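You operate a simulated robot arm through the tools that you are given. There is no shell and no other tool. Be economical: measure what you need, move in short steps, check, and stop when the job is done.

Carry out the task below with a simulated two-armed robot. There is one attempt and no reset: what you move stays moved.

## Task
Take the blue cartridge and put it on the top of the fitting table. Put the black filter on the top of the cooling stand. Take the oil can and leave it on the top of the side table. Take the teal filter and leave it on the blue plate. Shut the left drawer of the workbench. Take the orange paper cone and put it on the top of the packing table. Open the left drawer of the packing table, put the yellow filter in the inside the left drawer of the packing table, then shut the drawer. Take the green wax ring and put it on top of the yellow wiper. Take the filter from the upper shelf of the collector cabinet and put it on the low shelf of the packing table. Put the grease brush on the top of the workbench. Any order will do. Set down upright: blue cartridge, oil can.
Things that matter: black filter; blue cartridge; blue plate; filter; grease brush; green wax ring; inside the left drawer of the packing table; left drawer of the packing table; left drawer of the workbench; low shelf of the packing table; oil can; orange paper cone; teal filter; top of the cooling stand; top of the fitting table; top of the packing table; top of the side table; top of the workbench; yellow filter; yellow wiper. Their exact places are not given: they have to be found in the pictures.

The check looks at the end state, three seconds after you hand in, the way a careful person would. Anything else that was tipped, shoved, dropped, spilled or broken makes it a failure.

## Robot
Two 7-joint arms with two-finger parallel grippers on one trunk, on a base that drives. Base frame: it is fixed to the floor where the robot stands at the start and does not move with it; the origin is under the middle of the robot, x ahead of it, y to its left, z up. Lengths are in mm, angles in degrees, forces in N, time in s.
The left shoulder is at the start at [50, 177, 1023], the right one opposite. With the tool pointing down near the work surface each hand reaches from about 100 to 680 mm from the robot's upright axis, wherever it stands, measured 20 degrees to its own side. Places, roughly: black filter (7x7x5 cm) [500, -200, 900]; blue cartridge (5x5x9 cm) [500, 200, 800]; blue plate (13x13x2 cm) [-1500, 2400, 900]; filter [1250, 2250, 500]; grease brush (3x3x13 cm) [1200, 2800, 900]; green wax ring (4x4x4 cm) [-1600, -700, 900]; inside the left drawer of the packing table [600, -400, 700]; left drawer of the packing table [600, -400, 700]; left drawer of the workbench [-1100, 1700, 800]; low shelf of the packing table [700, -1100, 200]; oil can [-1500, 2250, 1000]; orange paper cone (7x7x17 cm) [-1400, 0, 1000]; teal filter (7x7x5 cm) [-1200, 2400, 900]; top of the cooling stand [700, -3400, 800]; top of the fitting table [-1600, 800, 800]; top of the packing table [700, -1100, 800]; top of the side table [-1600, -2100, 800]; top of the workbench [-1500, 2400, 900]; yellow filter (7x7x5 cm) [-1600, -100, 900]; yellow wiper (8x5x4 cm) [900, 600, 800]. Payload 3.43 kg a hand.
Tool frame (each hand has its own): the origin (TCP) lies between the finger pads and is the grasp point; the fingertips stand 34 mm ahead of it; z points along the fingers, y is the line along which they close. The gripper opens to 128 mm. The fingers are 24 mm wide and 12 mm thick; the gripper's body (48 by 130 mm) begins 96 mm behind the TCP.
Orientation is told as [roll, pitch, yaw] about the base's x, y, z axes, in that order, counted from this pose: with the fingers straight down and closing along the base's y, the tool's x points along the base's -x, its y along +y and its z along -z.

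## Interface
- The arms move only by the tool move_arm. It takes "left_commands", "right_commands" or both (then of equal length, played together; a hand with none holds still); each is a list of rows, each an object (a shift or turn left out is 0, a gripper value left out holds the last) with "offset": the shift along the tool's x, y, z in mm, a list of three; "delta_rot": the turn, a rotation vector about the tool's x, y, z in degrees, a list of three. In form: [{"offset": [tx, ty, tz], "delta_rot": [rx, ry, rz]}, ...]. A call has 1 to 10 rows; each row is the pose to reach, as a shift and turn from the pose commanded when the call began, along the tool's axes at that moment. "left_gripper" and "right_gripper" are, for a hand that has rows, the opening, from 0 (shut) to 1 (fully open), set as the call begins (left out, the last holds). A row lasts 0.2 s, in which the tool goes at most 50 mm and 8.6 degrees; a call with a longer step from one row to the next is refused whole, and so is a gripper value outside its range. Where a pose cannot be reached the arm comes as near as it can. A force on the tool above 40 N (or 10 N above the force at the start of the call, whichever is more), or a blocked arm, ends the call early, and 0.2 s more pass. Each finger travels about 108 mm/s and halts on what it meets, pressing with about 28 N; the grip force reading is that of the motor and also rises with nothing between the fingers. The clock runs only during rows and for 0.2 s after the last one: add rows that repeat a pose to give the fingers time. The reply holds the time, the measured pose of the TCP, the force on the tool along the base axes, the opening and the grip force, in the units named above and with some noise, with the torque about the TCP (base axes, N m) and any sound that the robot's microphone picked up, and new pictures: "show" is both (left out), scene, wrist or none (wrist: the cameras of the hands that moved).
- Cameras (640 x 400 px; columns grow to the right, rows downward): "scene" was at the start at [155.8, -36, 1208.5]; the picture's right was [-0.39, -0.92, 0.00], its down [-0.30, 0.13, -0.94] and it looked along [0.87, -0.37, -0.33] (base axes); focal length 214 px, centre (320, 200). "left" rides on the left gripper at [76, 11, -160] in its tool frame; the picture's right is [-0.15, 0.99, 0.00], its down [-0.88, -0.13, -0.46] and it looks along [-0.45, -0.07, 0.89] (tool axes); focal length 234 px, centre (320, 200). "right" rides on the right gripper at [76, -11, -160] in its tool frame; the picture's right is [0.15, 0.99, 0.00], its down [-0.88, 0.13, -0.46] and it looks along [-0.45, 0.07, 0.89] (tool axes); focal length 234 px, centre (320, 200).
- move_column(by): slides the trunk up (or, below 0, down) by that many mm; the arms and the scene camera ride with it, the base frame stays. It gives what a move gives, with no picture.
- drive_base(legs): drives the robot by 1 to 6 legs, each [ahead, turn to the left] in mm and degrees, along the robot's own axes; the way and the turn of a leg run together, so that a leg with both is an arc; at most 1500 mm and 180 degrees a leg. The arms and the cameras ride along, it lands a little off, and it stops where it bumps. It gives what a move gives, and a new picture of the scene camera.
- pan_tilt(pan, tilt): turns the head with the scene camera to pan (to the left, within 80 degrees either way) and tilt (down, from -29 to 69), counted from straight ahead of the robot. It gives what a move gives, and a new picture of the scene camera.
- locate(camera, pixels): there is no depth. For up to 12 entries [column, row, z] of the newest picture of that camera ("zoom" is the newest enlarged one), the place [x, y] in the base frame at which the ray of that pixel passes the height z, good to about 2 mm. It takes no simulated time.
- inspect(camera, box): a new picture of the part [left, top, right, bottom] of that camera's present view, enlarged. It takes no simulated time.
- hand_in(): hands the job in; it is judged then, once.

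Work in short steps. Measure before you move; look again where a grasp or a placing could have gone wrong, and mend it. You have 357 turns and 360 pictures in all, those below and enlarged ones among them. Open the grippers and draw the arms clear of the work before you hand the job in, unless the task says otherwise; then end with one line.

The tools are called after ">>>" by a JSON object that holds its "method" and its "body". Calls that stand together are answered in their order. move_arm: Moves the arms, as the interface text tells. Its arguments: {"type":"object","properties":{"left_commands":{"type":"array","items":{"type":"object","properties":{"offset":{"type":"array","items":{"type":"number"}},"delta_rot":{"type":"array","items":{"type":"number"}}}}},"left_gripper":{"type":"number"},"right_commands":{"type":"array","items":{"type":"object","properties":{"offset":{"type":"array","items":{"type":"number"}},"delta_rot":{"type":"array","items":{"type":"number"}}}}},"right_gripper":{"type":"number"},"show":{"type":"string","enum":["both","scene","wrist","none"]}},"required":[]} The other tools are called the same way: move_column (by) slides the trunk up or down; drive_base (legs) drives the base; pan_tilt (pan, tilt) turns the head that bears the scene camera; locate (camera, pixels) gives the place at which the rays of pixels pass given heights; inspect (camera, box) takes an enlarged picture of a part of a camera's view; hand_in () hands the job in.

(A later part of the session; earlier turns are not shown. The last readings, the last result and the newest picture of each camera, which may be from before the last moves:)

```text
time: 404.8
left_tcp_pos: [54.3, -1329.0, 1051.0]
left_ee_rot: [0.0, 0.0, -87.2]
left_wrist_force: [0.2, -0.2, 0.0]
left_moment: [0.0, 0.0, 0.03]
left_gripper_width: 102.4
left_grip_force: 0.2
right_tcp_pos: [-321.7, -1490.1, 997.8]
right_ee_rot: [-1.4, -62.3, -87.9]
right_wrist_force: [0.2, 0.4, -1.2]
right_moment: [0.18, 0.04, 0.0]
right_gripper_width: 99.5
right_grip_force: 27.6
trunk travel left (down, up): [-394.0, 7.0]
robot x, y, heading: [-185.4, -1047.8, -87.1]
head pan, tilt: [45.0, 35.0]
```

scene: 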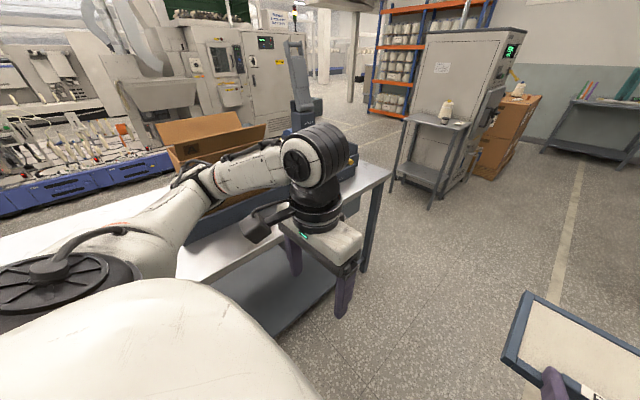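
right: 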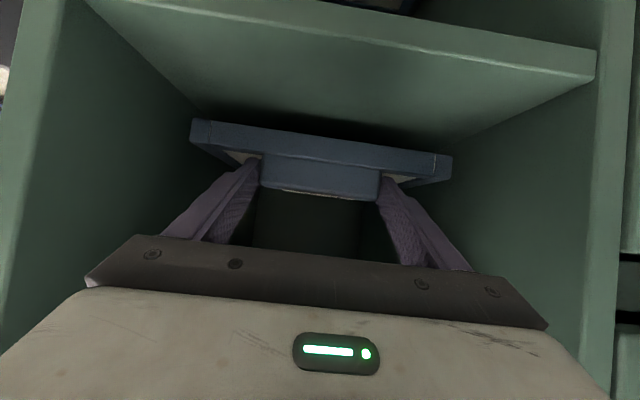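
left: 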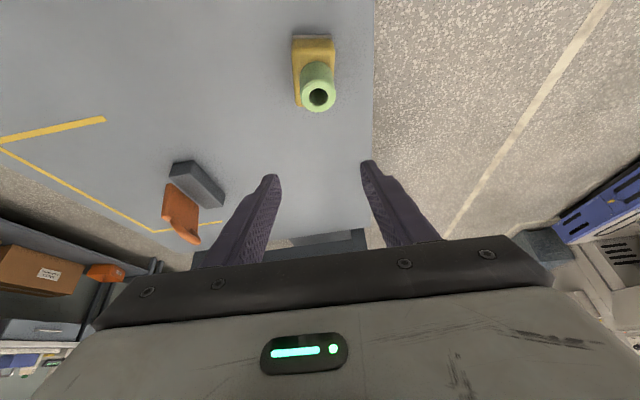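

Move away from the table before turning to face it.

>>> {"method": "drive_base", "body": {"legs": [[0, -93], [215, 0], [0, 180]]}}

>>> {"method": "pan_tilt", "body": {"pan": -15, "tilt": 40}}

```text
time: 417.8
left_tcp_pos: [-131.2, -805.8, 1050.8]
left_ee_rot: [-0.1, 0.0, 4.2]
left_wrist_force: [-0.4, -0.6, 0.6]
left_moment: [0.0, -0.03, 0.0]
left_gripper_width: 102.3
left_grip_force: 0.0
right_tcp_pos: [39.6, -1179.1, 997.9]
right_ee_rot: [-1.4, -62.4, 3.5]
right_wrist_force: [0.3, 0.4, -1.3]
right_moment: [-0.03, 0.17, -0.03]
right_gripper_width: 99.6
right_grip_force: 27.9
trunk travel left (down, up): [-394.0, 7.0]
robot x, y, heading: [-400.0, -1053.8, 4.3]
head pan, tilt: [45.0, 35.0]
```

scene: 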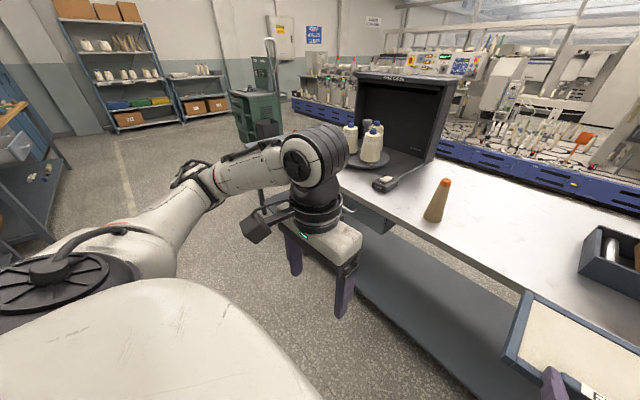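

```text
time: 419.1
left_tcp_pos: [-131.8, -806.2, 1051.3]
left_ee_rot: [0.0, 0.0, 4.2]
left_wrist_force: [-0.3, -0.4, 0.3]
left_moment: [0.01, -0.01, 0.06]
left_gripper_width: 102.4
left_grip_force: 0.0
right_tcp_pos: [40.2, -1179.4, 998.6]
right_ee_rot: [-1.5, -62.4, 3.5]
right_wrist_force: [0.1, 0.2, -0.9]
right_moment: [-0.01, 0.18, 0.03]
right_gripper_width: 99.4
right_grip_force: 28.2
trunk travel left (down, up): [-394.0, 7.0]
robot x, y, heading: [-400.7, -1053.3, 4.0]
head pan, tilt: [-15.0, 40.0]
```

scene: 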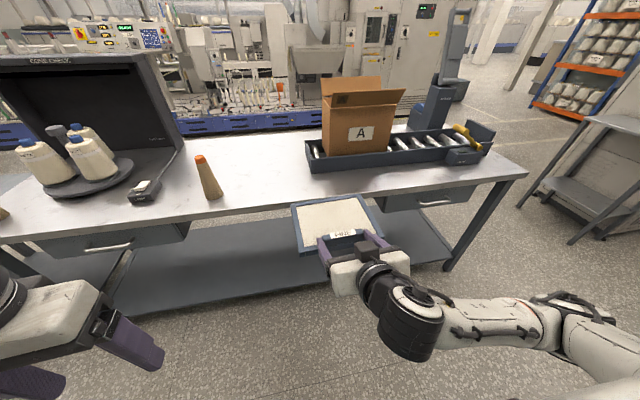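

>>> {"method": "locate", "body": {"camera": "scene", "pixels": [[293, 205, 985], [362, 197, 985], [303, 255, 985], [383, 240, 985], [250, 291, 100], [250, 291, 150], [250, 291, 200], [447, 270, 0], [130, 312, 150], [130, 312, 200]]}}

>>> {"method": "inspect", "body": {"camera": "scene", "box": [80, 200, 480, 350]}}

```text
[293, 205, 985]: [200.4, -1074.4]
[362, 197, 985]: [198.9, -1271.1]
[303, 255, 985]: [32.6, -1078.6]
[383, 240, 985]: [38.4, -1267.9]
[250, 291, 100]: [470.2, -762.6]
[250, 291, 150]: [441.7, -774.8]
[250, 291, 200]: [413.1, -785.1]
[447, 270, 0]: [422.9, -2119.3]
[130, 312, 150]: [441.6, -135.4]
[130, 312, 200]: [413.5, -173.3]
```

```text
1.60 times, centred on (280, 275) of scene
```

zoom: 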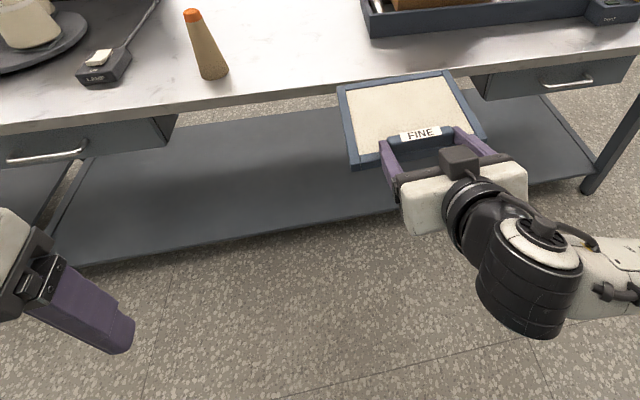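

Lower the trunk and then the right hand to just above shelf height (shelf ≈185).

>>> {"method": "move_column", "body": {"by": -390}}

>>> {"method": "move_arm", "body": {"right_commands": [{"offset": [40, 0, 21]}, {"offset": [80, 0, 42]}, {"offset": [120, 0, 63]}, {"offset": [160, 0, 84]}, {"offset": [200, 0, 105]}, {"offset": [240, 0, 126]}, {"offset": [280, 0, 146]}, {"offset": [310, 0, 162]}], "show": "scene"}}

```text
time: 422.9
left_tcp_pos: [-131.4, -806.3, 661.3]
left_ee_rot: [0.0, 0.0, 4.2]
left_wrist_force: [0.6, -0.2, 0.0]
left_moment: [-0.04, 0.01, -0.01]
left_gripper_width: 102.5
left_grip_force: 0.1
right_tcp_pos: [39.6, -1179.3, 606.8]
right_ee_rot: [-1.5, -62.4, 3.5]
right_wrist_force: [-0.2, -0.3, -1.6]
right_moment: [-0.01, 0.19, 0.04]
right_gripper_width: 99.7
right_grip_force: 28.2
trunk travel left (down, up): [-4.0, 397.0]
robot x, y, heading: [-400.0, -1055.6, 4.3]
head pan, tilt: [-15.0, 40.0]
```

```text
time: 424.2
left_tcp_pos: [-133.9, -804.1, 661.9]
left_ee_rot: [-0.1, -0.3, 4.2]
left_wrist_force: [-0.2, 0.6, -0.4]
left_moment: [0.0, -0.03, 0.02]
left_gripper_width: 102.3
left_grip_force: 0.0
right_tcp_pos: [73.1, -1189.3, 511.3]
right_ee_rot: [24.2, -75.9, -22.0]
right_wrist_force: [0.5, 0.0, -0.9]
right_moment: [0.01, 0.2, -0.01]
right_gripper_width: 99.6
right_grip_force: 28.0
trunk travel left (down, up): [-4.0, 397.0]
robot x, y, heading: [-400.6, -1055.6, 4.0]
head pan, tilt: [-15.0, 40.0]
stopped in row 6 (right hand): the arm was blocked; the commanded pose is now the measured one
```

scene: 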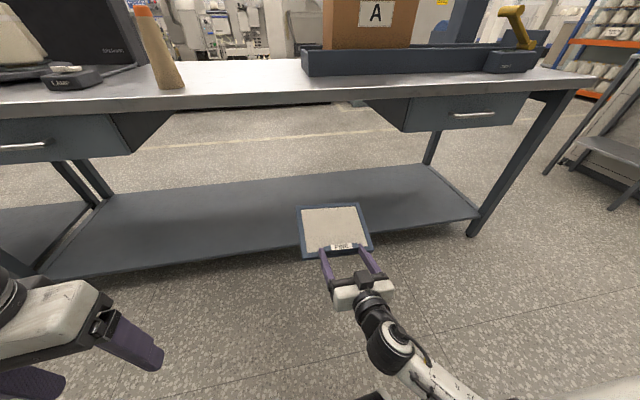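

The arm hit a joint limit; extend it forward (and re-level the panel) before going lower.

>>> {"method": "move_arm", "body": {"right_commands": [{"offset": [-8, 0, 35], "delta_rot": [0, 5, -2]}, {"offset": [-18, 0, 80], "delta_rot": [0, 10, -4]}, {"offset": [-29, 0, 125], "delta_rot": [0, 15, -5.7]}], "show": "none"}}

```text
time: 425.0
left_tcp_pos: [-130.7, -806.3, 660.4]
left_ee_rot: [0.0, 0.0, 4.1]
left_wrist_force: [0.4, 0.8, 0.0]
left_moment: [0.05, -0.02, 0.01]
left_gripper_width: 102.1
left_grip_force: 0.1
right_tcp_pos: [203.9, -1188.1, 489.5]
right_ee_rot: [0.0, -60.5, 3.4]
right_wrist_force: [0.8, 0.6, -2.2]
right_moment: [-0.02, 0.2, -0.01]
right_gripper_width: 99.0
right_grip_force: 28.4
trunk travel left (down, up): [-4.0, 397.0]
robot x, y, heading: [-405.8, -1053.4, 4.3]
head pan, tilt: [-15.0, 40.0]
```

>>> {"method": "move_arm", "body": {"right_commands": [{"offset": [35, 0, 19.7]}, {"offset": [70, 0, 39.4]}, {"offset": [105, 0, 59]}, {"offset": [140, 0, 78.7]}, {"offset": [175, 0, 98.4]}, {"offset": [209, 0, 118]}], "show": "scene"}}

```text
time: 426.2
left_tcp_pos: [-132.0, -806.1, 657.1]
left_ee_rot: [0.3, 0.0, 4.2]
left_wrist_force: [0.4, -0.2, 0.6]
left_moment: [0.03, -0.05, 0.01]
left_gripper_width: 102.2
left_grip_force: 0.1
right_tcp_pos: [203.8, -1297.1, 284.4]
right_ee_rot: [-19.6, -58.6, 18.7]
right_wrist_force: [0.4, -0.3, -1.5]
right_moment: [-0.01, 0.22, -0.05]
right_gripper_width: 99.6
right_grip_force: 28.7
trunk travel left (down, up): [-4.0, 397.0]
robot x, y, heading: [-402.9, -1050.3, 4.1]
head pan, tilt: [-15.0, 40.0]
stopped in row 6 (right hand): the arm was blocked; the commanded pose is now the measured one
```

scene: 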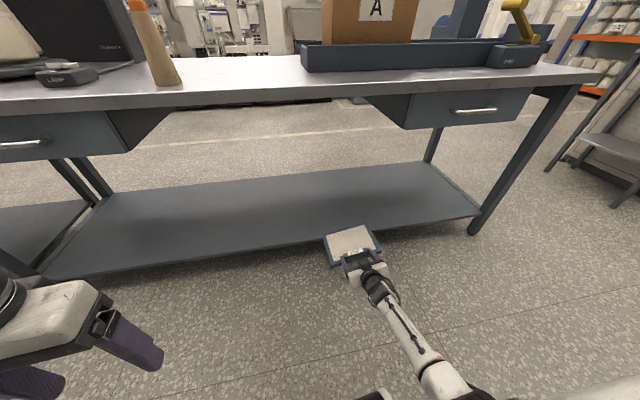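

Arm over-extended; bring the hand nearer and re-level.

>>> {"method": "move_arm", "body": {"right_commands": [{"offset": [5, 25, -15], "delta_rot": [0, 0, 3]}, {"offset": [12, 50, -28], "delta_rot": [0, 0, 6]}, {"offset": [20, 75, -40], "delta_rot": [0, 0, 9]}, {"offset": [34, 100, -50], "delta_rot": [0, 0, 10]}], "show": "scene"}}

```text
time: 426.8
left_tcp_pos: [-132.6, -806.3, 664.3]
left_ee_rot: [0.2, -0.1, 4.2]
left_wrist_force: [0.3, -1.6, -0.2]
left_moment: [0.19, 0.01, 0.01]
left_gripper_width: 102.4
left_grip_force: 0.0
right_tcp_pos: [190.5, -1370.3, 302.4]
right_ee_rot: [-32.6, -58.0, 26.1]
right_wrist_force: [0.7, -2.2, -3.7]
right_moment: [0.12, 0.07, 0.14]
right_gripper_width: 99.4
right_grip_force: 28.1
trunk travel left (down, up): [-4.0, 397.0]
robot x, y, heading: [-404.2, -1051.6, 4.1]
head pan, tilt: [-15.0, 40.0]
stopped in row 3 (right hand): the arm was blocked; the commanded pose is now the measured one
```

scene: 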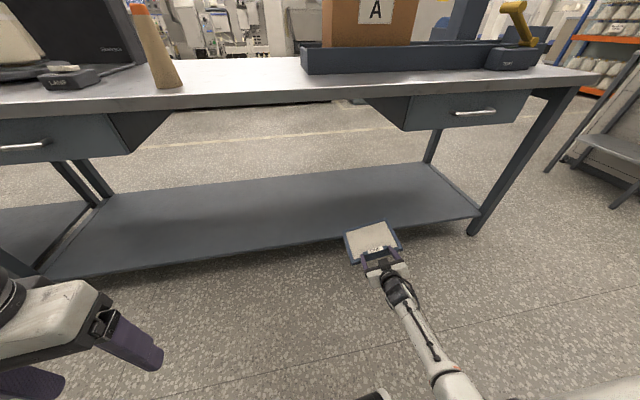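

>>> {"method": "move_arm", "body": {"right_commands": [{"offset": [0, 0, -10], "delta_rot": [0, 0, 6]}, {"offset": [0, 0, -20], "delta_rot": [0, 0, 12]}, {"offset": [0, 0, -30], "delta_rot": [0, 0, 16.6]}], "show": "none"}}

```text
time: 427.8
left_tcp_pos: [-132.8, -801.4, 665.0]
left_ee_rot: [-0.3, -0.1, 4.2]
left_wrist_force: [-0.4, -0.2, 0.3]
left_moment: [0.02, 0.0, 0.03]
left_gripper_width: 102.5
left_grip_force: 0.1
right_tcp_pos: [178.7, -1383.6, 335.6]
right_ee_rot: [-8.6, -64.8, -2.9]
right_wrist_force: [0.1, 0.1, -3.0]
right_moment: [0.02, 0.1, -0.03]
right_gripper_width: 99.4
right_grip_force: 28.0
trunk travel left (down, up): [-4.0, 397.0]
robot x, y, heading: [-402.1, -1053.7, 4.3]
head pan, tilt: [-15.0, 40.0]
stopped in row 3 (right hand): the arm was blocked; the commanded pose is now the measured one
```

Blocked by joint limits at this tilt. Raise, swing in, and use a steeper (more vertical) hand for the low placement.

>>> {"method": "move_arm", "body": {"right_commands": [{"offset": [-12, 22, -24], "delta_rot": [0, 5, 0]}, {"offset": [-25, 44, -48], "delta_rot": [0, 10, 0]}, {"offset": [-37, 66, -72], "delta_rot": [0, 17, 0]}, {"offset": [-50, 88, -96], "delta_rot": [0, 24, 0]}, {"offset": [-62, 110, -120], "delta_rot": [0, 31, 0]}, {"offset": [-62, 110, -120], "delta_rot": [0, 36, 0]}], "show": "scene"}}

```text
time: 428.7
left_tcp_pos: [-132.2, -805.8, 658.9]
left_ee_rot: [0.2, 0.0, 4.2]
left_wrist_force: [-1.2, 0.3, 0.3]
left_moment: [0.0, -0.03, -0.02]
left_gripper_width: 102.0
left_grip_force: 0.0
right_tcp_pos: [137.6, -1361.8, 396.3]
right_ee_rot: [-17.9, -45.0, 3.1]
right_wrist_force: [0.3, -0.3, -1.3]
right_moment: [0.03, 0.12, 0.03]
right_gripper_width: 99.6
right_grip_force: 27.7
trunk travel left (down, up): [-4.0, 397.0]
robot x, y, heading: [-405.0, -1054.0, 4.1]
head pan, tilt: [-15.0, 40.0]
stopped in row 4 (right hand): the arm was blocked; the commanded pose is now the measured one
```

scene: 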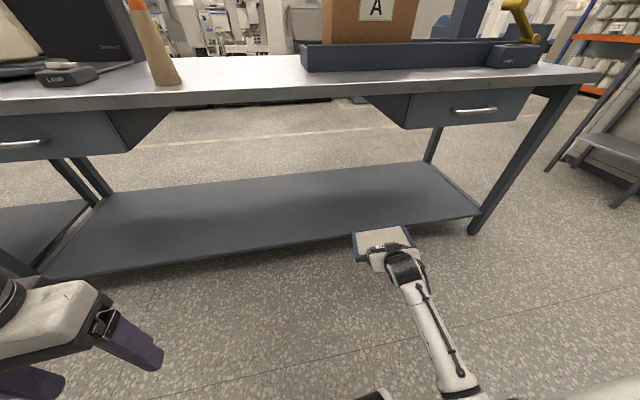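

>>> {"method": "move_arm", "body": {"right_commands": [{"offset": [-27, -8, -25]}, {"offset": [-53, -16, -50]}, {"offset": [-80, -24, -76]}, {"offset": [-106, -32, -101]}, {"offset": [-130, -40, -125]}], "show": "none"}}

>>> {"method": "move_arm", "body": {"right_commands": [{"offset": [-8, 40, -8], "delta_rot": [0, 3, 5]}, {"offset": [-15, 80, -20], "delta_rot": [0, 6, 10]}, {"offset": [-22, 120, -40], "delta_rot": [0, 9, 13]}], "show": "wrist"}}

```text
time: 429.9
left_tcp_pos: [-133.1, -804.7, 662.2]
left_ee_rot: [-0.1, -0.3, 4.3]
left_wrist_force: [-0.7, 0.3, 0.3]
left_moment: [-0.07, 0.02, -0.02]
left_gripper_width: 102.4
left_grip_force: 0.0
right_tcp_pos: [132.1, -1364.7, 590.7]
right_ee_rot: [-18.5, -45.4, 3.4]
right_wrist_force: [-0.1, 0.3, -0.6]
right_moment: [0.05, 0.22, -0.01]
right_gripper_width: 99.4
right_grip_force: 28.6
trunk travel left (down, up): [-4.0, 397.0]
robot x, y, heading: [-399.0, -1051.5, 4.3]
head pan, tilt: [-15.0, 40.0]
```

```text
time: 430.6
left_tcp_pos: [-131.0, -805.0, 660.9]
left_ee_rot: [0.2, 0.0, 4.3]
left_wrist_force: [0.1, -1.0, 0.1]
left_moment: [0.02, 0.0, 0.0]
left_gripper_width: 102.2
left_grip_force: 0.0
right_tcp_pos: [139.0, -1368.0, 592.4]
right_ee_rot: [-22.9, -42.8, -5.4]
right_wrist_force: [0.6, 0.0, -2.1]
right_moment: [0.07, 0.18, -0.02]
right_gripper_width: 99.4
right_grip_force: 28.3
trunk travel left (down, up): [-4.0, 397.0]
robot x, y, heading: [-404.2, -1054.1, 4.5]
head pan, tilt: [-15.0, 40.0]
stopped in row 3 (right hand): the arm was blocked; the commanded pose is now the measured one
```

right: 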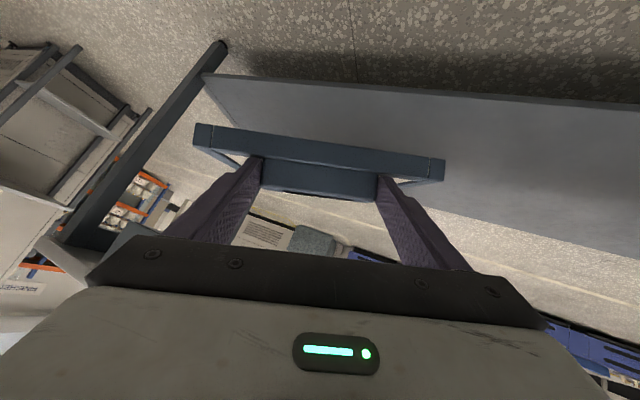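

Look at the right arm's configuration.

>>> {"method": "pan_tilt", "body": {"pan": -50, "tilt": 50}}

```text
time: 431.6
left_tcp_pos: [-130.1, -806.9, 662.8]
left_ee_rot: [0.2, -0.1, 4.1]
left_wrist_force: [-0.2, 0.7, 0.1]
left_moment: [-0.01, -0.01, -0.01]
left_gripper_width: 102.3
left_grip_force: 0.0
right_tcp_pos: [139.8, -1367.4, 593.4]
right_ee_rot: [-22.8, -42.8, -5.5]
right_wrist_force: [0.5, -0.8, -2.4]
right_moment: [0.09, 0.09, 0.01]
right_gripper_width: 99.3
right_grip_force: 28.4
trunk travel left (down, up): [-4.0, 397.0]
robot x, y, heading: [-404.1, -1053.6, 4.1]
head pan, tilt: [-50.0, 50.0]
```

scene: 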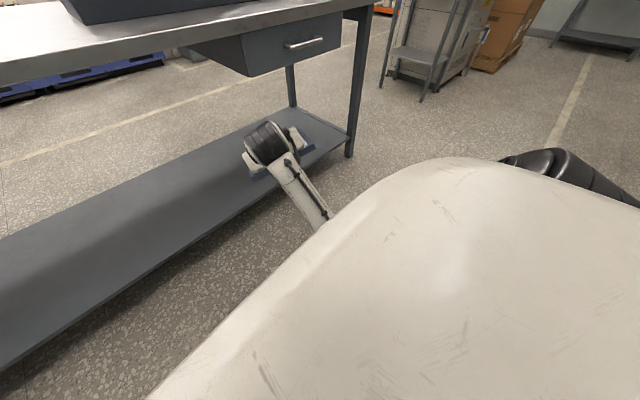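

The forearm is tucked against the torso. Raise the hand high to unwind the elbow.

>>> {"method": "move_arm", "body": {"right_commands": [{"offset": [-29, -12, -29]}, {"offset": [-58, -24, -58]}, {"offset": [-87, -37, -87]}, {"offset": [-116, -49, -116]}, {"offset": [-145, -61, -145]}, {"offset": [-174, -73, -174]}, {"offset": [-203, -86, -203]}], "show": "none"}}

>>> {"method": "move_arm", "body": {"right_commands": [{"offset": [-8, 30, -8]}, {"offset": [-15, 65, -15]}, {"offset": [-22, 100, -22]}], "show": "scene"}}

```text
time: 433.2
left_tcp_pos: [-131.4, -805.5, 663.0]
left_ee_rot: [0.0, -0.1, 4.2]
left_wrist_force: [-0.3, 0.3, 0.2]
left_moment: [-0.05, 0.01, 0.01]
left_gripper_width: 102.6
left_grip_force: 0.0
right_tcp_pos: [136.1, -1366.8, 894.4]
right_ee_rot: [-22.7, -42.8, -5.5]
right_wrist_force: [0.5, 0.3, -2.8]
right_moment: [0.07, 0.11, 0.0]
right_gripper_width: 99.6
right_grip_force: 28.1
trunk travel left (down, up): [-4.0, 397.0]
robot x, y, heading: [-399.2, -1052.3, 4.2]
head pan, tilt: [-50.0, 50.0]
```

```text
time: 434.0
left_tcp_pos: [-131.7, -806.5, 662.8]
left_ee_rot: [0.1, -0.2, 4.2]
left_wrist_force: [-0.2, 0.0, 0.3]
left_moment: [0.02, -0.03, -0.01]
left_gripper_width: 102.4
left_grip_force: 0.1
right_tcp_pos: [179.4, -1291.5, 904.1]
right_ee_rot: [-22.7, -43.8, -8.0]
right_wrist_force: [0.0, 0.0, -1.9]
right_moment: [0.09, 0.09, -0.02]
right_gripper_width: 99.5
right_grip_force: 28.0
right hand out of reach, approached as far as the arm can: row 3
trunk travel left (down, up): [-4.0, 397.0]
robot x, y, heading: [-400.4, -1051.4, 3.9]
head pan, tilt: [-50.0, 50.0]
```

scene: 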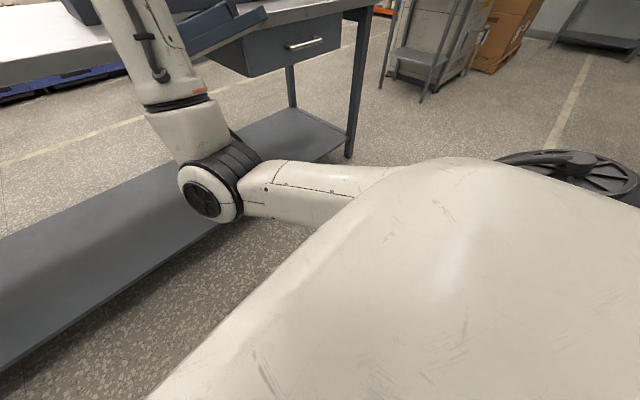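

The elbow has folded inside. I keep this arm configuration, re-level the panel out to the right, and lower there.

>>> {"method": "move_arm", "body": {"right_commands": [{"offset": [6, -25, 6], "delta_rot": [-5.7, -4.3, 0.8]}, {"offset": [12, -50, 12], "delta_rot": [-11.5, -8.5, 1.6]}, {"offset": [18, -75, 18], "delta_rot": [-17.2, -12.8, 2.4]}, {"offset": [22, -95, 20], "delta_rot": [-23, -17, 3.2]}], "show": "none"}}

```text
time: 435.0
left_tcp_pos: [-132.2, -806.0, 662.0]
left_ee_rot: [0.2, -0.1, 4.2]
left_wrist_force: [-0.1, 0.4, 0.0]
left_moment: [0.01, -0.01, 0.02]
left_gripper_width: 102.5
left_grip_force: 0.0
right_tcp_pos: [143.8, -1363.6, 893.1]
right_ee_rot: [0.2, -60.0, -5.1]
right_wrist_force: [-0.1, 0.5, -1.8]
right_moment: [0.01, 0.22, -0.02]
right_gripper_width: 99.5
right_grip_force: 28.1
trunk travel left (down, up): [-4.0, 397.0]
robot x, y, heading: [-401.2, -1053.2, 3.9]
head pan, tilt: [-50.0, 50.0]
```

Descend 450 mm keeping this orientation.

>>> {"method": "move_arm", "body": {"right_commands": [{"offset": [39, 0, 22.5]}, {"offset": [78, 0, 45]}, {"offset": [117, 0, 67.5]}, {"offset": [156, 0, 90]}, {"offset": [195, 0, 112.5]}, {"offset": [234, 0, 135]}, {"offset": [273, 0, 157.5]}, {"offset": [312, 0, 180]}, {"offset": [351, 0, 202.5]}, {"offset": [390, 0, 225]}], "show": "none"}}

```text
time: 436.5
left_tcp_pos: [-135.9, -802.7, 668.0]
left_ee_rot: [-0.2, -0.8, 4.2]
left_wrist_force: [-0.2, 0.4, 0.2]
left_moment: [0.0, 0.0, 0.03]
left_gripper_width: 102.4
left_grip_force: 0.1
right_tcp_pos: [178.5, -1346.3, 717.2]
right_ee_rot: [11.2, -72.7, -14.4]
right_wrist_force: [0.2, 0.7, -1.5]
right_moment: [-0.02, 0.22, 0.01]
right_gripper_width: 99.5
right_grip_force: 28.1
trunk travel left (down, up): [-4.0, 397.0]
robot x, y, heading: [-400.7, -1054.5, 4.3]
head pan, tilt: [-50.0, 50.0]
stopped in row 7 (right hand): the arm was blocked; the commanded pose is now the measured one
```

Raise the trunk and return the right arm toward its home-like posture to unfold the elbow.

>>> {"method": "move_column", "body": {"by": 390}}

>>> {"method": "move_arm", "body": {"right_commands": [{"offset": [-35, 0, -10], "delta_rot": [0, 8, -3]}, {"offset": [-75, 0, -25], "delta_rot": [0, 16, -6]}, {"offset": [-115, 0, -45], "delta_rot": [0, 24, -6]}, {"offset": [-150, 0, -75], "delta_rot": [0, 32, -6]}, {"offset": [-170, 0, -115], "delta_rot": [0, 40, -6]}, {"offset": [-180, 0, -160], "delta_rot": [0, 48, -6]}, {"offset": [-180, 0, -205], "delta_rot": [0, 56, -6]}, {"offset": [-180, 0, -240], "delta_rot": [0, 64, -6]}], "show": "scene"}}

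```text
time: 440.3
left_tcp_pos: [-131.6, -805.2, 1052.3]
left_ee_rot: [0.0, -0.2, 4.2]
left_wrist_force: [-0.4, -0.3, 0.5]
left_moment: [0.04, 0.0, 0.01]
left_gripper_width: 102.4
left_grip_force: 0.0
right_tcp_pos: [182.1, -1348.8, 1092.7]
right_ee_rot: [11.1, -71.9, -14.3]
right_wrist_force: [0.1, -0.4, -1.7]
right_moment: [0.0, 0.19, 0.01]
right_gripper_width: 99.6
right_grip_force: 28.2
trunk travel left (down, up): [-394.0, 7.0]
robot x, y, heading: [-404.2, -1057.6, 4.1]
head pan, tilt: [-50.0, 50.0]
```

```text
time: 442.3
left_tcp_pos: [-131.5, -805.9, 1051.5]
left_ee_rot: [0.1, 0.0, 4.2]
left_wrist_force: [0.5, 0.4, 0.3]
left_moment: [0.02, 0.04, 0.03]
left_gripper_width: 102.5
left_grip_force: 0.0
right_tcp_pos: [15.8, -1435.5, 1316.7]
right_ee_rot: [2.3, -8.3, -3.8]
right_wrist_force: [-0.1, 0.1, -1.8]
right_moment: [0.01, 0.1, 0.01]
right_gripper_width: 99.3
right_grip_force: 28.4
right hand out of reach, approached as far as the arm can: row 4, 5, 6, 7, 8
trunk travel left (down, up): [-394.0, 7.0]
robot x, y, heading: [-404.7, -1055.3, 4.0]
head pan, tilt: [-50.0, 50.0]
stopped in row 8 (right hand): the arm was blocked; the commanded pose is now the measured one
```

scene: 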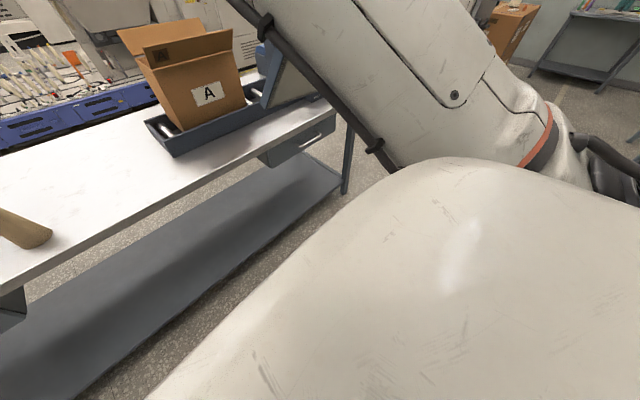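

Elbow is back outside. Bring the hand in front (fwd 450, lateral −220), nearly vertical, panel nose-down.

>>> {"method": "move_arm", "body": {"right_commands": [{"offset": [-8, 38, 0], "delta_rot": [1, -2, -2]}, {"offset": [-17, 76, 0], "delta_rot": [2, -4, -4]}, {"offset": [-26, 114, 10], "delta_rot": [2, -6, -6]}, {"offset": [-35, 152, 20], "delta_rot": [2, -8, -8]}, {"offset": [-44, 190, 30], "delta_rot": [2, -10, -8]}], "show": "none"}}

>>> {"method": "move_column", "body": {"by": -390}}

>>> {"method": "pan_tilt", "body": {"pan": -15, "tilt": 45}}

```text
time: 443.5
left_tcp_pos: [-128.8, -805.0, 1050.1]
left_ee_rot: [0.2, 0.2, 4.2]
left_wrist_force: [1.1, 0.1, -0.4]
left_moment: [0.02, 0.16, -0.02]
left_gripper_width: 102.5
left_grip_force: 0.1
right_tcp_pos: [154.0, -1363.6, 1303.1]
right_ee_rot: [-0.3, -18.2, 0.9]
right_wrist_force: [2.0, 0.7, -1.1]
right_moment: [-0.04, 0.2, -0.01]
right_gripper_width: 99.4
right_grip_force: 28.0
right hand out of reach, approached as far as the arm can: row 1, 2, 3, 4, 5
trunk travel left (down, up): [-394.0, 7.0]
robot x, y, heading: [-401.9, -1054.2, 4.1]
head pan, tilt: [-50.0, 50.0]
```

```text
time: 447.2
left_tcp_pos: [-132.0, -804.4, 662.4]
left_ee_rot: [0.1, -0.1, 4.2]
left_wrist_force: [0.2, -0.2, 0.4]
left_moment: [0.02, 0.02, -0.03]
left_gripper_width: 102.6
left_grip_force: 0.0
right_tcp_pos: [148.8, -1363.4, 910.7]
right_ee_rot: [-0.8, -17.8, 1.1]
right_wrist_force: [0.4, -0.2, -2.7]
right_moment: [0.01, 0.07, 0.03]
right_gripper_width: 99.7
right_grip_force: 28.1
trunk travel left (down, up): [-4.0, 397.0]
robot x, y, heading: [-399.5, -1054.3, 4.2]
head pan, tilt: [-50.0, 50.0]
```

```text
time: 448.2
left_tcp_pos: [-131.0, -804.9, 662.4]
left_ee_rot: [0.1, -0.1, 4.1]
left_wrist_force: [-0.5, -0.2, -0.1]
left_moment: [-0.01, -0.01, 0.01]
left_gripper_width: 102.5
left_grip_force: 0.0
right_tcp_pos: [148.7, -1364.0, 910.8]
right_ee_rot: [-0.8, -18.0, 1.1]
right_wrist_force: [0.1, 0.8, -1.9]
right_moment: [0.05, 0.13, 0.01]
right_gripper_width: 99.6
right_grip_force: 27.9
trunk travel left (down, up): [-4.0, 397.0]
robot x, y, heading: [-405.2, -1053.0, 4.0]
head pan, tilt: [-15.0, 45.0]
```

scene: 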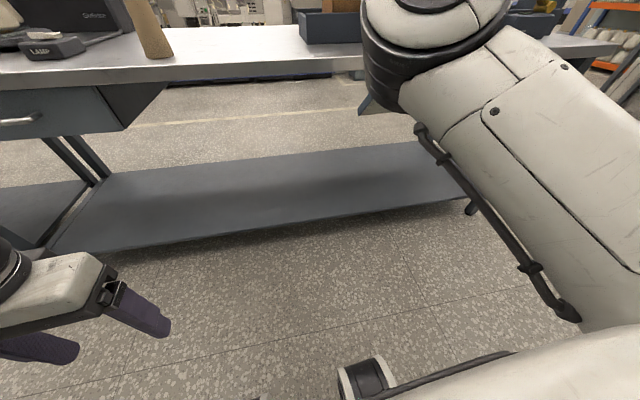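

Lower the hand 430 mm while bringing it slightly inward.

>>> {"method": "move_arm", "body": {"right_commands": [{"offset": [13, 6, 41]}, {"offset": [26, 12, 82]}, {"offset": [40, 18, 123]}, {"offset": [53, 24, 164]}, {"offset": [66, 30, 205]}, {"offset": [80, 36, 246]}, {"offset": [93, 42, 287]}, {"offset": [106, 48, 328]}, {"offset": [120, 54, 369]}, {"offset": [133, 60, 409]}], "show": "scene"}}

```text
time: 450.4
left_tcp_pos: [-130.8, -806.2, 662.3]
left_ee_rot: [0.1, -0.1, 4.2]
left_wrist_force: [0.0, 0.0, 0.0]
left_moment: [0.0, -0.04, 0.0]
left_gripper_width: 102.5
left_grip_force: 0.0
right_tcp_pos: [150.3, -1299.6, 479.4]
right_ee_rot: [-2.1, -17.9, 3.5]
right_wrist_force: [0.9, 0.2, -1.1]
right_moment: [0.02, 0.09, -0.02]
right_gripper_width: 99.6
right_grip_force: 28.5
right hand out of reach, approached as far as the arm can: row 1, 2, 3, 4, 5, 6
trunk travel left (down, up): [-4.0, 397.0]
robot x, y, heading: [-400.6, -1054.1, 4.2]
head pan, tilt: [-15.0, 45.0]
```

scene: 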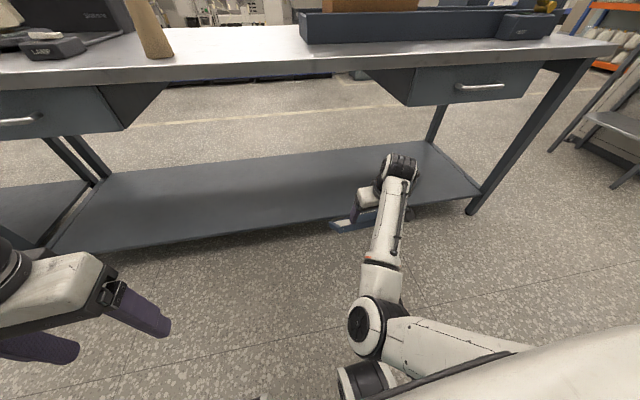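

Test whether it can go down to z≈230 here, in free space in front of the shelf.

>>> {"method": "move_arm", "body": {"right_commands": [{"offset": [13, 0, 41]}, {"offset": [26, 0, 82]}, {"offset": [40, 0, 123]}, {"offset": [53, 0, 164]}, {"offset": [66, 0, 205]}, {"offset": [76, 0, 236]}], "show": "scene"}}

```text
time: 452.0
left_tcp_pos: [-135.9, -802.3, 665.3]
left_ee_rot: [-0.5, -0.8, 4.2]
left_wrist_force: [0.8, -0.1, -1.0]
left_moment: [-0.04, 0.06, 0.01]
left_gripper_width: 102.3
left_grip_force: 0.0
right_tcp_pos: [187.5, -1223.5, 281.2]
right_ee_rot: [3.6, -22.7, 4.2]
right_wrist_force: [0.2, -0.2, -2.5]
right_moment: [0.04, 0.1, 0.0]
right_gripper_width: 99.4
right_grip_force: 27.8
trunk travel left (down, up): [-4.0, 397.0]
robot x, y, heading: [-407.1, -1053.7, 4.5]
head pan, tilt: [-15.0, 45.0]
stopped in row 6 (right hand): the arm was blocked; the commanded pose is now the measured one
```

scene: 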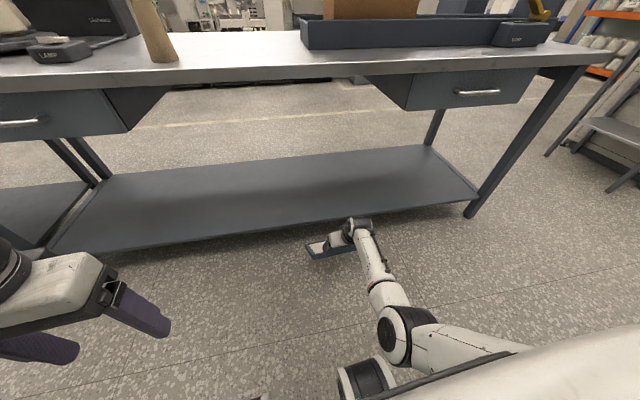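

Extend 60 mm further forward, then try lower.

>>> {"method": "move_arm", "body": {"right_commands": [{"offset": [-28, 0, 12]}, {"offset": [-55, 0, 23]}, {"offset": [-48, 0, 41]}, {"offset": [-40, 0, 60]}, {"offset": [-33, 0, 78]}], "show": "none"}}

```text
time: 453.2
left_tcp_pos: [-131.6, -804.6, 660.7]
left_ee_rot: [0.1, 0.0, 4.2]
left_wrist_force: [-0.2, 0.6, -0.3]
left_moment: [-0.01, -0.01, 0.02]
left_gripper_width: 102.9
left_grip_force: 0.0
right_tcp_pos: [221.1, -1223.2, 226.4]
right_ee_rot: [3.9, -22.1, 3.8]
right_wrist_force: [-0.3, 0.6, -1.7]
right_moment: [0.02, 0.12, 0.02]
right_gripper_width: 99.6
right_grip_force: 28.2
right hand out of reach, approached as far as the arm can: row 3, 4, 5
trunk travel left (down, up): [-4.0, 397.0]
robot x, y, heading: [-403.9, -1052.0, 4.1]
head pan, tilt: [-15.0, 45.0]
```

Reaches z=226. Raise 135 mm, drive over the shelf, then lower with the panel pivoting flat.

>>> {"method": "move_arm", "body": {"right_commands": [{"offset": [-17, 0, -42]}, {"offset": [-34, 0, -84]}, {"offset": [-51, 0, -125]}], "show": "none"}}

>>> {"method": "drive_base", "body": {"legs": [[285, 0]]}}

>>> {"method": "move_arm", "body": {"right_commands": [{}], "show": "wrist"}}

```text
time: 454.0
left_tcp_pos: [-131.0, -805.2, 662.3]
left_ee_rot: [0.1, -0.2, 4.1]
left_wrist_force: [0.7, 0.5, 0.1]
left_moment: [-0.01, 0.0, 0.03]
left_gripper_width: 102.2
left_grip_force: 0.1
right_tcp_pos: [220.4, -1232.6, 363.7]
right_ee_rot: [3.9, -21.8, 4.0]
right_wrist_force: [-0.5, -0.4, -1.6]
right_moment: [-0.03, 0.09, -0.02]
right_gripper_width: 99.3
right_grip_force: 28.5
trunk travel left (down, up): [-4.0, 397.0]
robot x, y, heading: [-405.2, -1053.0, 4.1]
head pan, tilt: [-15.0, 45.0]
```

```text
time: 456.0
left_tcp_pos: [154.2, -785.2, 662.6]
left_ee_rot: [0.2, -0.2, 4.1]
left_wrist_force: [-1.3, -0.1, 0.2]
left_moment: [0.01, -0.01, 0.02]
left_gripper_width: 102.4
left_grip_force: 0.0
right_tcp_pos: [507.3, -1211.5, 363.5]
right_ee_rot: [4.1, -21.9, 3.8]
right_wrist_force: [-0.7, 0.0, -2.7]
right_moment: [-0.01, 0.12, 0.02]
right_gripper_width: 99.2
right_grip_force: 28.3
trunk travel left (down, up): [-4.0, 397.0]
robot x, y, heading: [-118.4, -1032.7, 4.4]
head pan, tilt: [-15.0, 45.0]
```

scene: 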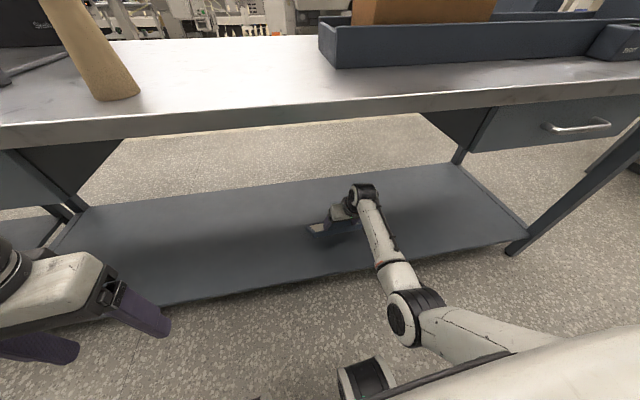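

```text
time: 456.4
left_tcp_pos: [154.7, -783.9, 660.8]
left_ee_rot: [0.2, -0.1, 4.1]
left_wrist_force: [1.1, -0.2, -1.0]
left_moment: [0.01, 0.03, 0.0]
left_gripper_width: 102.3
left_grip_force: 0.2
right_tcp_pos: [506.9, -1211.2, 363.5]
right_ee_rot: [4.0, -21.9, 3.8]
right_wrist_force: [-0.1, -0.9, -1.8]
right_moment: [-0.02, 0.06, -0.02]
right_gripper_width: 99.7
right_grip_force: 28.0
trunk travel left (down, up): [-4.0, 397.0]
robot x, y, heading: [-115.7, -1031.5, 4.2]
head pan, tilt: [-15.0, 45.0]
```

right: 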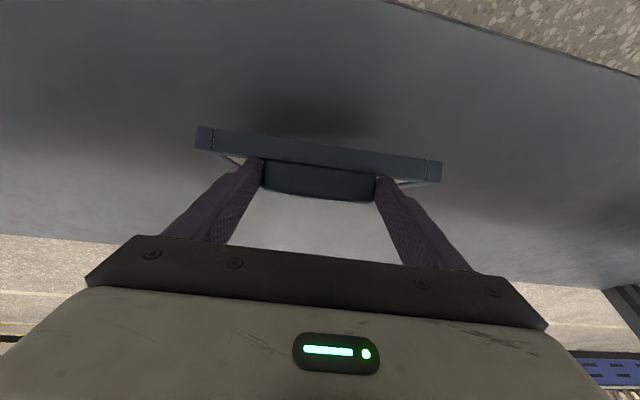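

Lower gradually; the nose should touch and the panel pivot.

>>> {"method": "move_arm", "body": {"right_commands": [{"offset": [5, 0, 12]}, {"offset": [10, 0, 24]}, {"offset": [15, 0, 37]}, {"offset": [19, 0, 48]}, {"offset": [24, 0, 60]}, {"offset": [29, 0, 72]}], "show": "wrist"}}

```text
time: 457.8
left_tcp_pos: [153.9, -784.6, 662.3]
left_ee_rot: [0.0, -0.1, 4.1]
left_wrist_force: [0.2, 0.1, -0.4]
left_moment: [-0.02, 0.03, -0.02]
left_gripper_width: 102.3
left_grip_force: 0.2
right_tcp_pos: [507.1, -1207.1, 285.6]
right_ee_rot: [4.0, -22.0, 3.9]
right_wrist_force: [-2.3, 0.7, 5.0]
right_moment: [-0.63, -0.75, -0.17]
right_gripper_width: 100.6
right_grip_force: 28.0
trunk travel left (down, up): [-4.0, 397.0]
robot x, y, heading: [-117.3, -1033.5, 4.3]
head pan, tilt: [-15.0, 45.0]
```

right: 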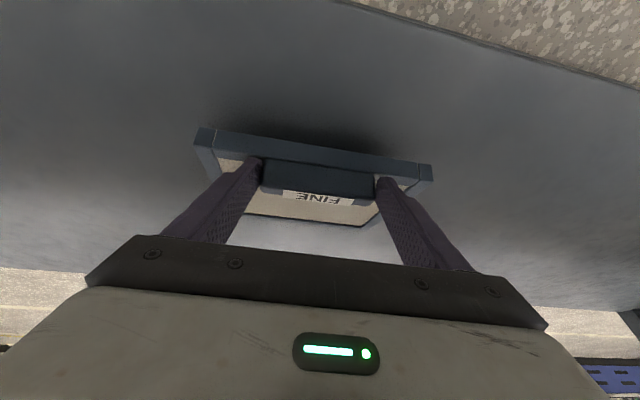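

Pivoting works with low force (5 N). Continue down.

>>> {"method": "move_arm", "body": {"right_commands": [{"offset": [4, 0, 9]}, {"offset": [7, 0, 18]}, {"offset": [11, 0, 28]}, {"offset": [14, 0, 37]}, {"offset": [18, 0, 46]}, {"offset": [21, 0, 54]}], "show": "wrist"}}

```text
time: 459.2
left_tcp_pos: [153.6, -783.7, 662.6]
left_ee_rot: [0.1, -0.3, 4.1]
left_wrist_force: [0.9, 0.0, 0.1]
left_moment: [-0.01, 0.04, 0.0]
left_gripper_width: 102.2
left_grip_force: 0.1
right_tcp_pos: [512.9, -1204.6, 235.7]
right_ee_rot: [3.7, -22.9, 4.0]
right_wrist_force: [-9.2, -0.5, 35.8]
right_moment: [-3.28, 0.35, -0.7]
right_gripper_width: 101.3
right_grip_force: 27.8
trunk travel left (down, up): [-4.0, 397.0]
robot x, y, heading: [-118.4, -1028.6, 4.1]
head pan, tilt: [-15.0, 45.0]
```

right: 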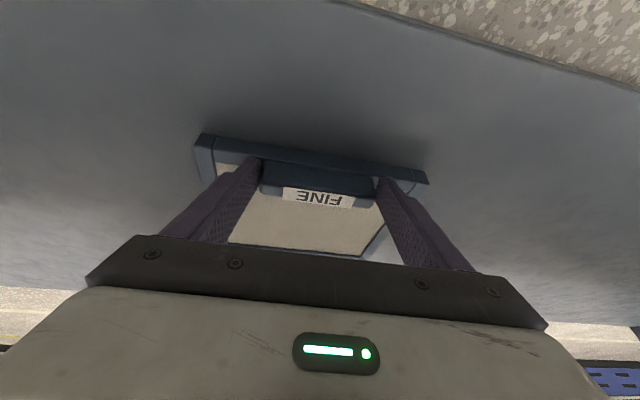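

Nearly flat and touching. Ease slightly and release.

>>> {"method": "move_arm", "body": {"right_commands": [{"offset": [-1.5, 0, -4]}], "show": "none"}}

>>> {"method": "move_arm", "body": {"right_commands": [{}, {}, {}, {}], "right_gripper": 1, "show": "wrist"}}

```text
time: 459.6
left_tcp_pos: [154.3, -783.8, 660.2]
left_ee_rot: [0.0, -0.2, 4.1]
left_wrist_force: [-0.5, -0.1, 0.9]
left_moment: [-0.01, 0.0, 0.02]
left_gripper_width: 102.4
left_grip_force: 0.0
right_tcp_pos: [509.9, -1204.6, 235.5]
right_ee_rot: [3.8, -22.5, 4.0]
right_wrist_force: [6.3, -0.4, 15.7]
right_moment: [-1.88, -0.34, 0.64]
right_gripper_width: 101.3
right_grip_force: 28.0
trunk travel left (down, up): [-4.0, 397.0]
robot x, y, heading: [-115.8, -1033.6, 4.4]
head pan, tilt: [-15.0, 45.0]
```

```text
time: 460.6
left_tcp_pos: [153.8, -784.4, 662.1]
left_ee_rot: [0.1, -0.2, 4.1]
left_wrist_force: [0.2, 0.5, 0.6]
left_moment: [0.02, -0.02, 0.01]
left_gripper_width: 102.4
left_grip_force: 0.2
right_tcp_pos: [509.9, -1203.9, 238.1]
right_ee_rot: [3.9, -22.4, 3.8]
right_wrist_force: [-0.7, 7.8, 24.1]
right_moment: [-1.25, -0.17, 0.02]
right_gripper_width: 122.9
right_grip_force: 0.1
trunk travel left (down, up): [-4.0, 397.0]
robot x, y, heading: [-116.9, -1031.8, 4.3]
head pan, tilt: [-15.0, 45.0]
```

right: 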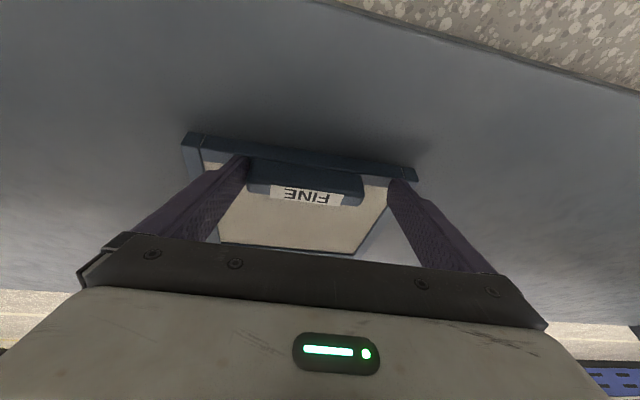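

Released; lift the hand clear.

>>> {"method": "move_arm", "body": {"right_commands": [{"offset": [-15, 0, -37]}, {"offset": [-34, 0, -83]}, {"offset": [-50, 0, -125]}], "show": "wrist"}}

```text
time: 461.4
left_tcp_pos: [154.3, -785.0, 661.0]
left_ee_rot: [0.1, -0.1, 4.1]
left_wrist_force: [0.5, 0.9, 0.4]
left_moment: [-0.02, 0.03, -0.01]
left_gripper_width: 102.6
left_grip_force: 0.1
right_tcp_pos: [507.6, -1213.3, 363.7]
right_ee_rot: [3.9, -21.9, 3.9]
right_wrist_force: [-0.6, 0.2, -0.5]
right_moment: [-0.01, 0.02, 0.01]
right_gripper_width: 127.9
right_grip_force: 0.0
trunk travel left (down, up): [-4.0, 397.0]
robot x, y, heading: [-116.0, -1030.3, 4.3]
head pan, tilt: [-15.0, 45.0]
```

right: 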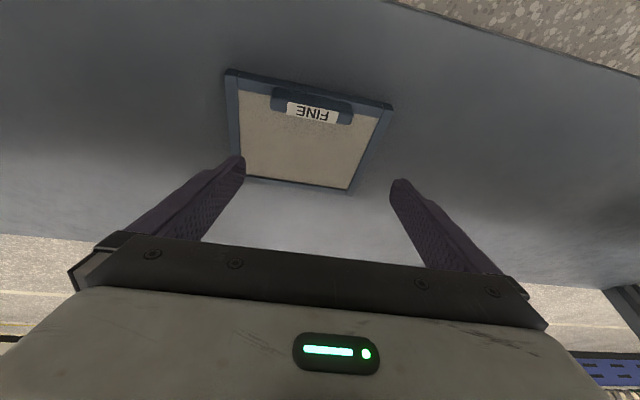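

Filter panel lies flat on the low shelf. Back out, and test in free space how low the right hand can reach for the floor pick.

>>> {"method": "drive_base", "body": {"legs": [[-420, 0]]}}

>>> {"method": "move_arm", "body": {"right_commands": [{"offset": [30, -10, 10], "delta_rot": [0, 6, 0]}, {"offset": [60, -20, 20], "delta_rot": [0, 12, 0]}, {"offset": [90, -30, 30], "delta_rot": [0, 18, 0]}, {"offset": [120, -40, 50], "delta_rot": [0, 22, 0]}, {"offset": [150, -50, 80], "delta_rot": [0, 22, 0]}, {"offset": [180, -50, 110], "delta_rot": [0, 22, 0]}], "show": "none"}}

```text
time: 464.0
left_tcp_pos: [-267.1, -814.8, 661.5]
left_ee_rot: [0.2, -0.1, 4.3]
left_wrist_force: [0.0, -0.1, -0.1]
left_moment: [-0.01, -0.03, 0.04]
left_gripper_width: 102.4
left_grip_force: 0.1
right_tcp_pos: [83.9, -1242.2, 363.4]
right_ee_rot: [3.9, -21.9, 4.0]
right_wrist_force: [-0.4, 0.1, 1.0]
right_moment: [0.0, 0.0, -0.01]
right_gripper_width: 128.1
right_grip_force: 0.1
trunk travel left (down, up): [-4.0, 397.0]
robot x, y, heading: [-542.3, -1066.3, 4.1]
head pan, tilt: [-15.0, 45.0]
```

scene: 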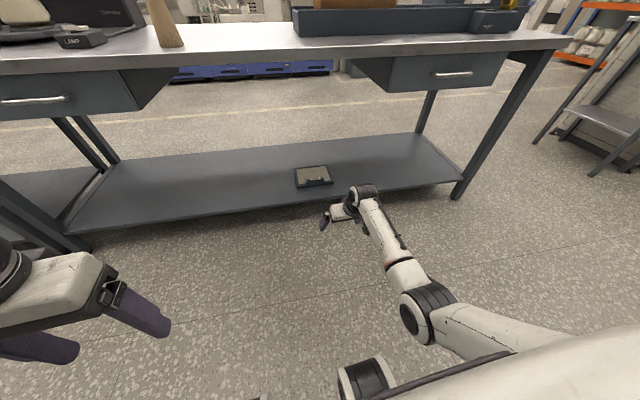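

```text
time: 465.4
left_tcp_pos: [-268.2, -815.7, 661.1]
left_ee_rot: [0.1, -0.1, 4.3]
left_wrist_force: [0.8, 0.3, 0.4]
left_moment: [0.0, -0.04, 0.02]
left_gripper_width: 102.4
left_grip_force: 0.0
right_tcp_pos: [-35.6, -1291.3, 193.7]
right_ee_rot: [3.7, -0.2, 5.4]
right_wrist_force: [0.1, 0.2, 0.6]
right_moment: [-0.02, 0.01, 0.01]
right_gripper_width: 128.0
right_grip_force: 0.0
trunk travel left (down, up): [-4.0, 397.0]
robot x, y, heading: [-537.5, -1062.3, 4.2]
head pan, tilt: [-15.0, 45.0]
```

Panel is on the shelf. The hand reached z=194 vertically; test further down to ~45.

>>> {"method": "move_arm", "body": {"right_commands": [{"offset": [10, 0, 40], "delta_rot": [-2, 0, 0]}, {"offset": [20, 0, 80], "delta_rot": [-3.7, 0, 0]}, {"offset": [30, 0, 115], "delta_rot": [-3.7, 0, 0]}, {"offset": [30, 0, 148], "delta_rot": [-3.7, 0, 0]}], "show": "none"}}

```text
time: 466.4
left_tcp_pos: [-267.9, -816.0, 662.0]
left_ee_rot: [0.1, 0.0, 4.3]
left_wrist_force: [-0.2, -0.3, 0.3]
left_moment: [0.05, -0.01, 0.02]
left_gripper_width: 102.4
left_grip_force: 0.0
right_tcp_pos: [-121.4, -1282.5, 111.4]
right_ee_rot: [7.2, -0.2, 5.4]
right_wrist_force: [3.2, 0.5, 2.4]
right_moment: [-0.05, 0.34, 0.1]
right_gripper_width: 127.9
right_grip_force: 0.1
right hand out of reach, approached as far as the arm can: row 1, 2, 3, 4
trunk travel left (down, up): [-4.0, 397.0]
robot x, y, heading: [-539.8, -1067.6, 4.1]
head pan, tilt: [-15.0, 45.0]
```

>>> {"method": "move_arm", "body": {"right_commands": [{"offset": [30, 15, -10], "delta_rot": [3, 0, 0]}, {"offset": [60, 30, 0], "delta_rot": [7, 0, 0]}, {"offset": [70, 40, 30], "delta_rot": [7, 0, 0]}, {"offset": [70, 40, 65], "delta_rot": [7, 0, 0]}], "show": "wrist"}}

```text
time: 467.6
left_tcp_pos: [-277.7, -809.5, 676.3]
left_ee_rot: [-0.8, -1.4, 4.3]
left_wrist_force: [-1.1, -0.6, -0.1]
left_moment: [0.03, -0.04, 0.01]
left_gripper_width: 102.5
left_grip_force: 0.1
right_tcp_pos: [-220.0, -1315.7, 68.6]
right_ee_rot: [-5.3, 0.9, 4.3]
right_wrist_force: [1.6, -0.1, 0.7]
right_moment: [-0.05, 0.05, 0.02]
right_gripper_width: 128.1
right_grip_force: 0.1
right hand out of reach, approached as far as the arm can: row 4
trunk travel left (down, up): [-4.0, 397.0]
robot x, y, heading: [-539.1, -1063.2, 4.3]
head pan, tilt: [-15.0, 45.0]
stopped in row 4 (right hand): the arm was blocked; the commanded pose is now the measured one
```

right: 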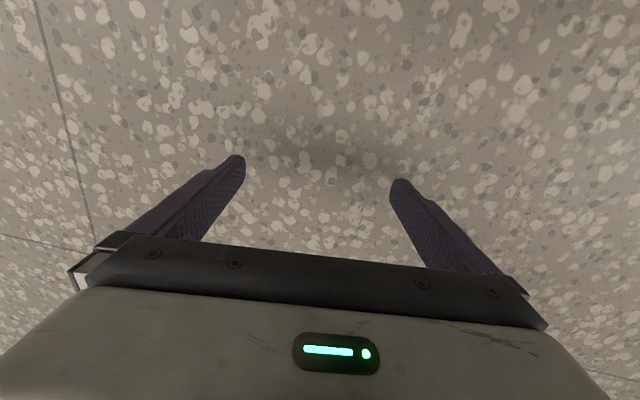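

Almost at the floor (z=69). Try slightly outward and 30 mm lower.

>>> {"method": "move_arm", "body": {"right_commands": [{"offset": [-10, -25, 5]}, {"offset": [-15, -45, 15]}, {"offset": [-15, -50, 25]}, {"offset": [-15, -50, 33]}], "show": "none"}}

```text
time: 468.6
left_tcp_pos: [-269.6, -814.3, 660.0]
left_ee_rot: [0.0, 0.0, 4.3]
left_wrist_force: [0.3, 0.4, -0.2]
left_moment: [0.0, -0.03, 0.0]
left_gripper_width: 102.5
left_grip_force: 0.0
right_tcp_pos: [-216.3, -1357.1, 46.9]
right_ee_rot: [-3.9, 2.3, 4.3]
right_wrist_force: [0.7, 0.2, -0.4]
right_moment: [0.0, 0.0, 0.01]
right_gripper_width: 128.1
right_grip_force: 0.1
right hand out of reach, approached as far as the arm can: row 1, 2, 3, 4
trunk travel left (down, up): [-4.0, 397.0]
robot x, y, heading: [-537.1, -1062.4, 4.0]
head pan, tilt: [-15.0, 45.0]
```

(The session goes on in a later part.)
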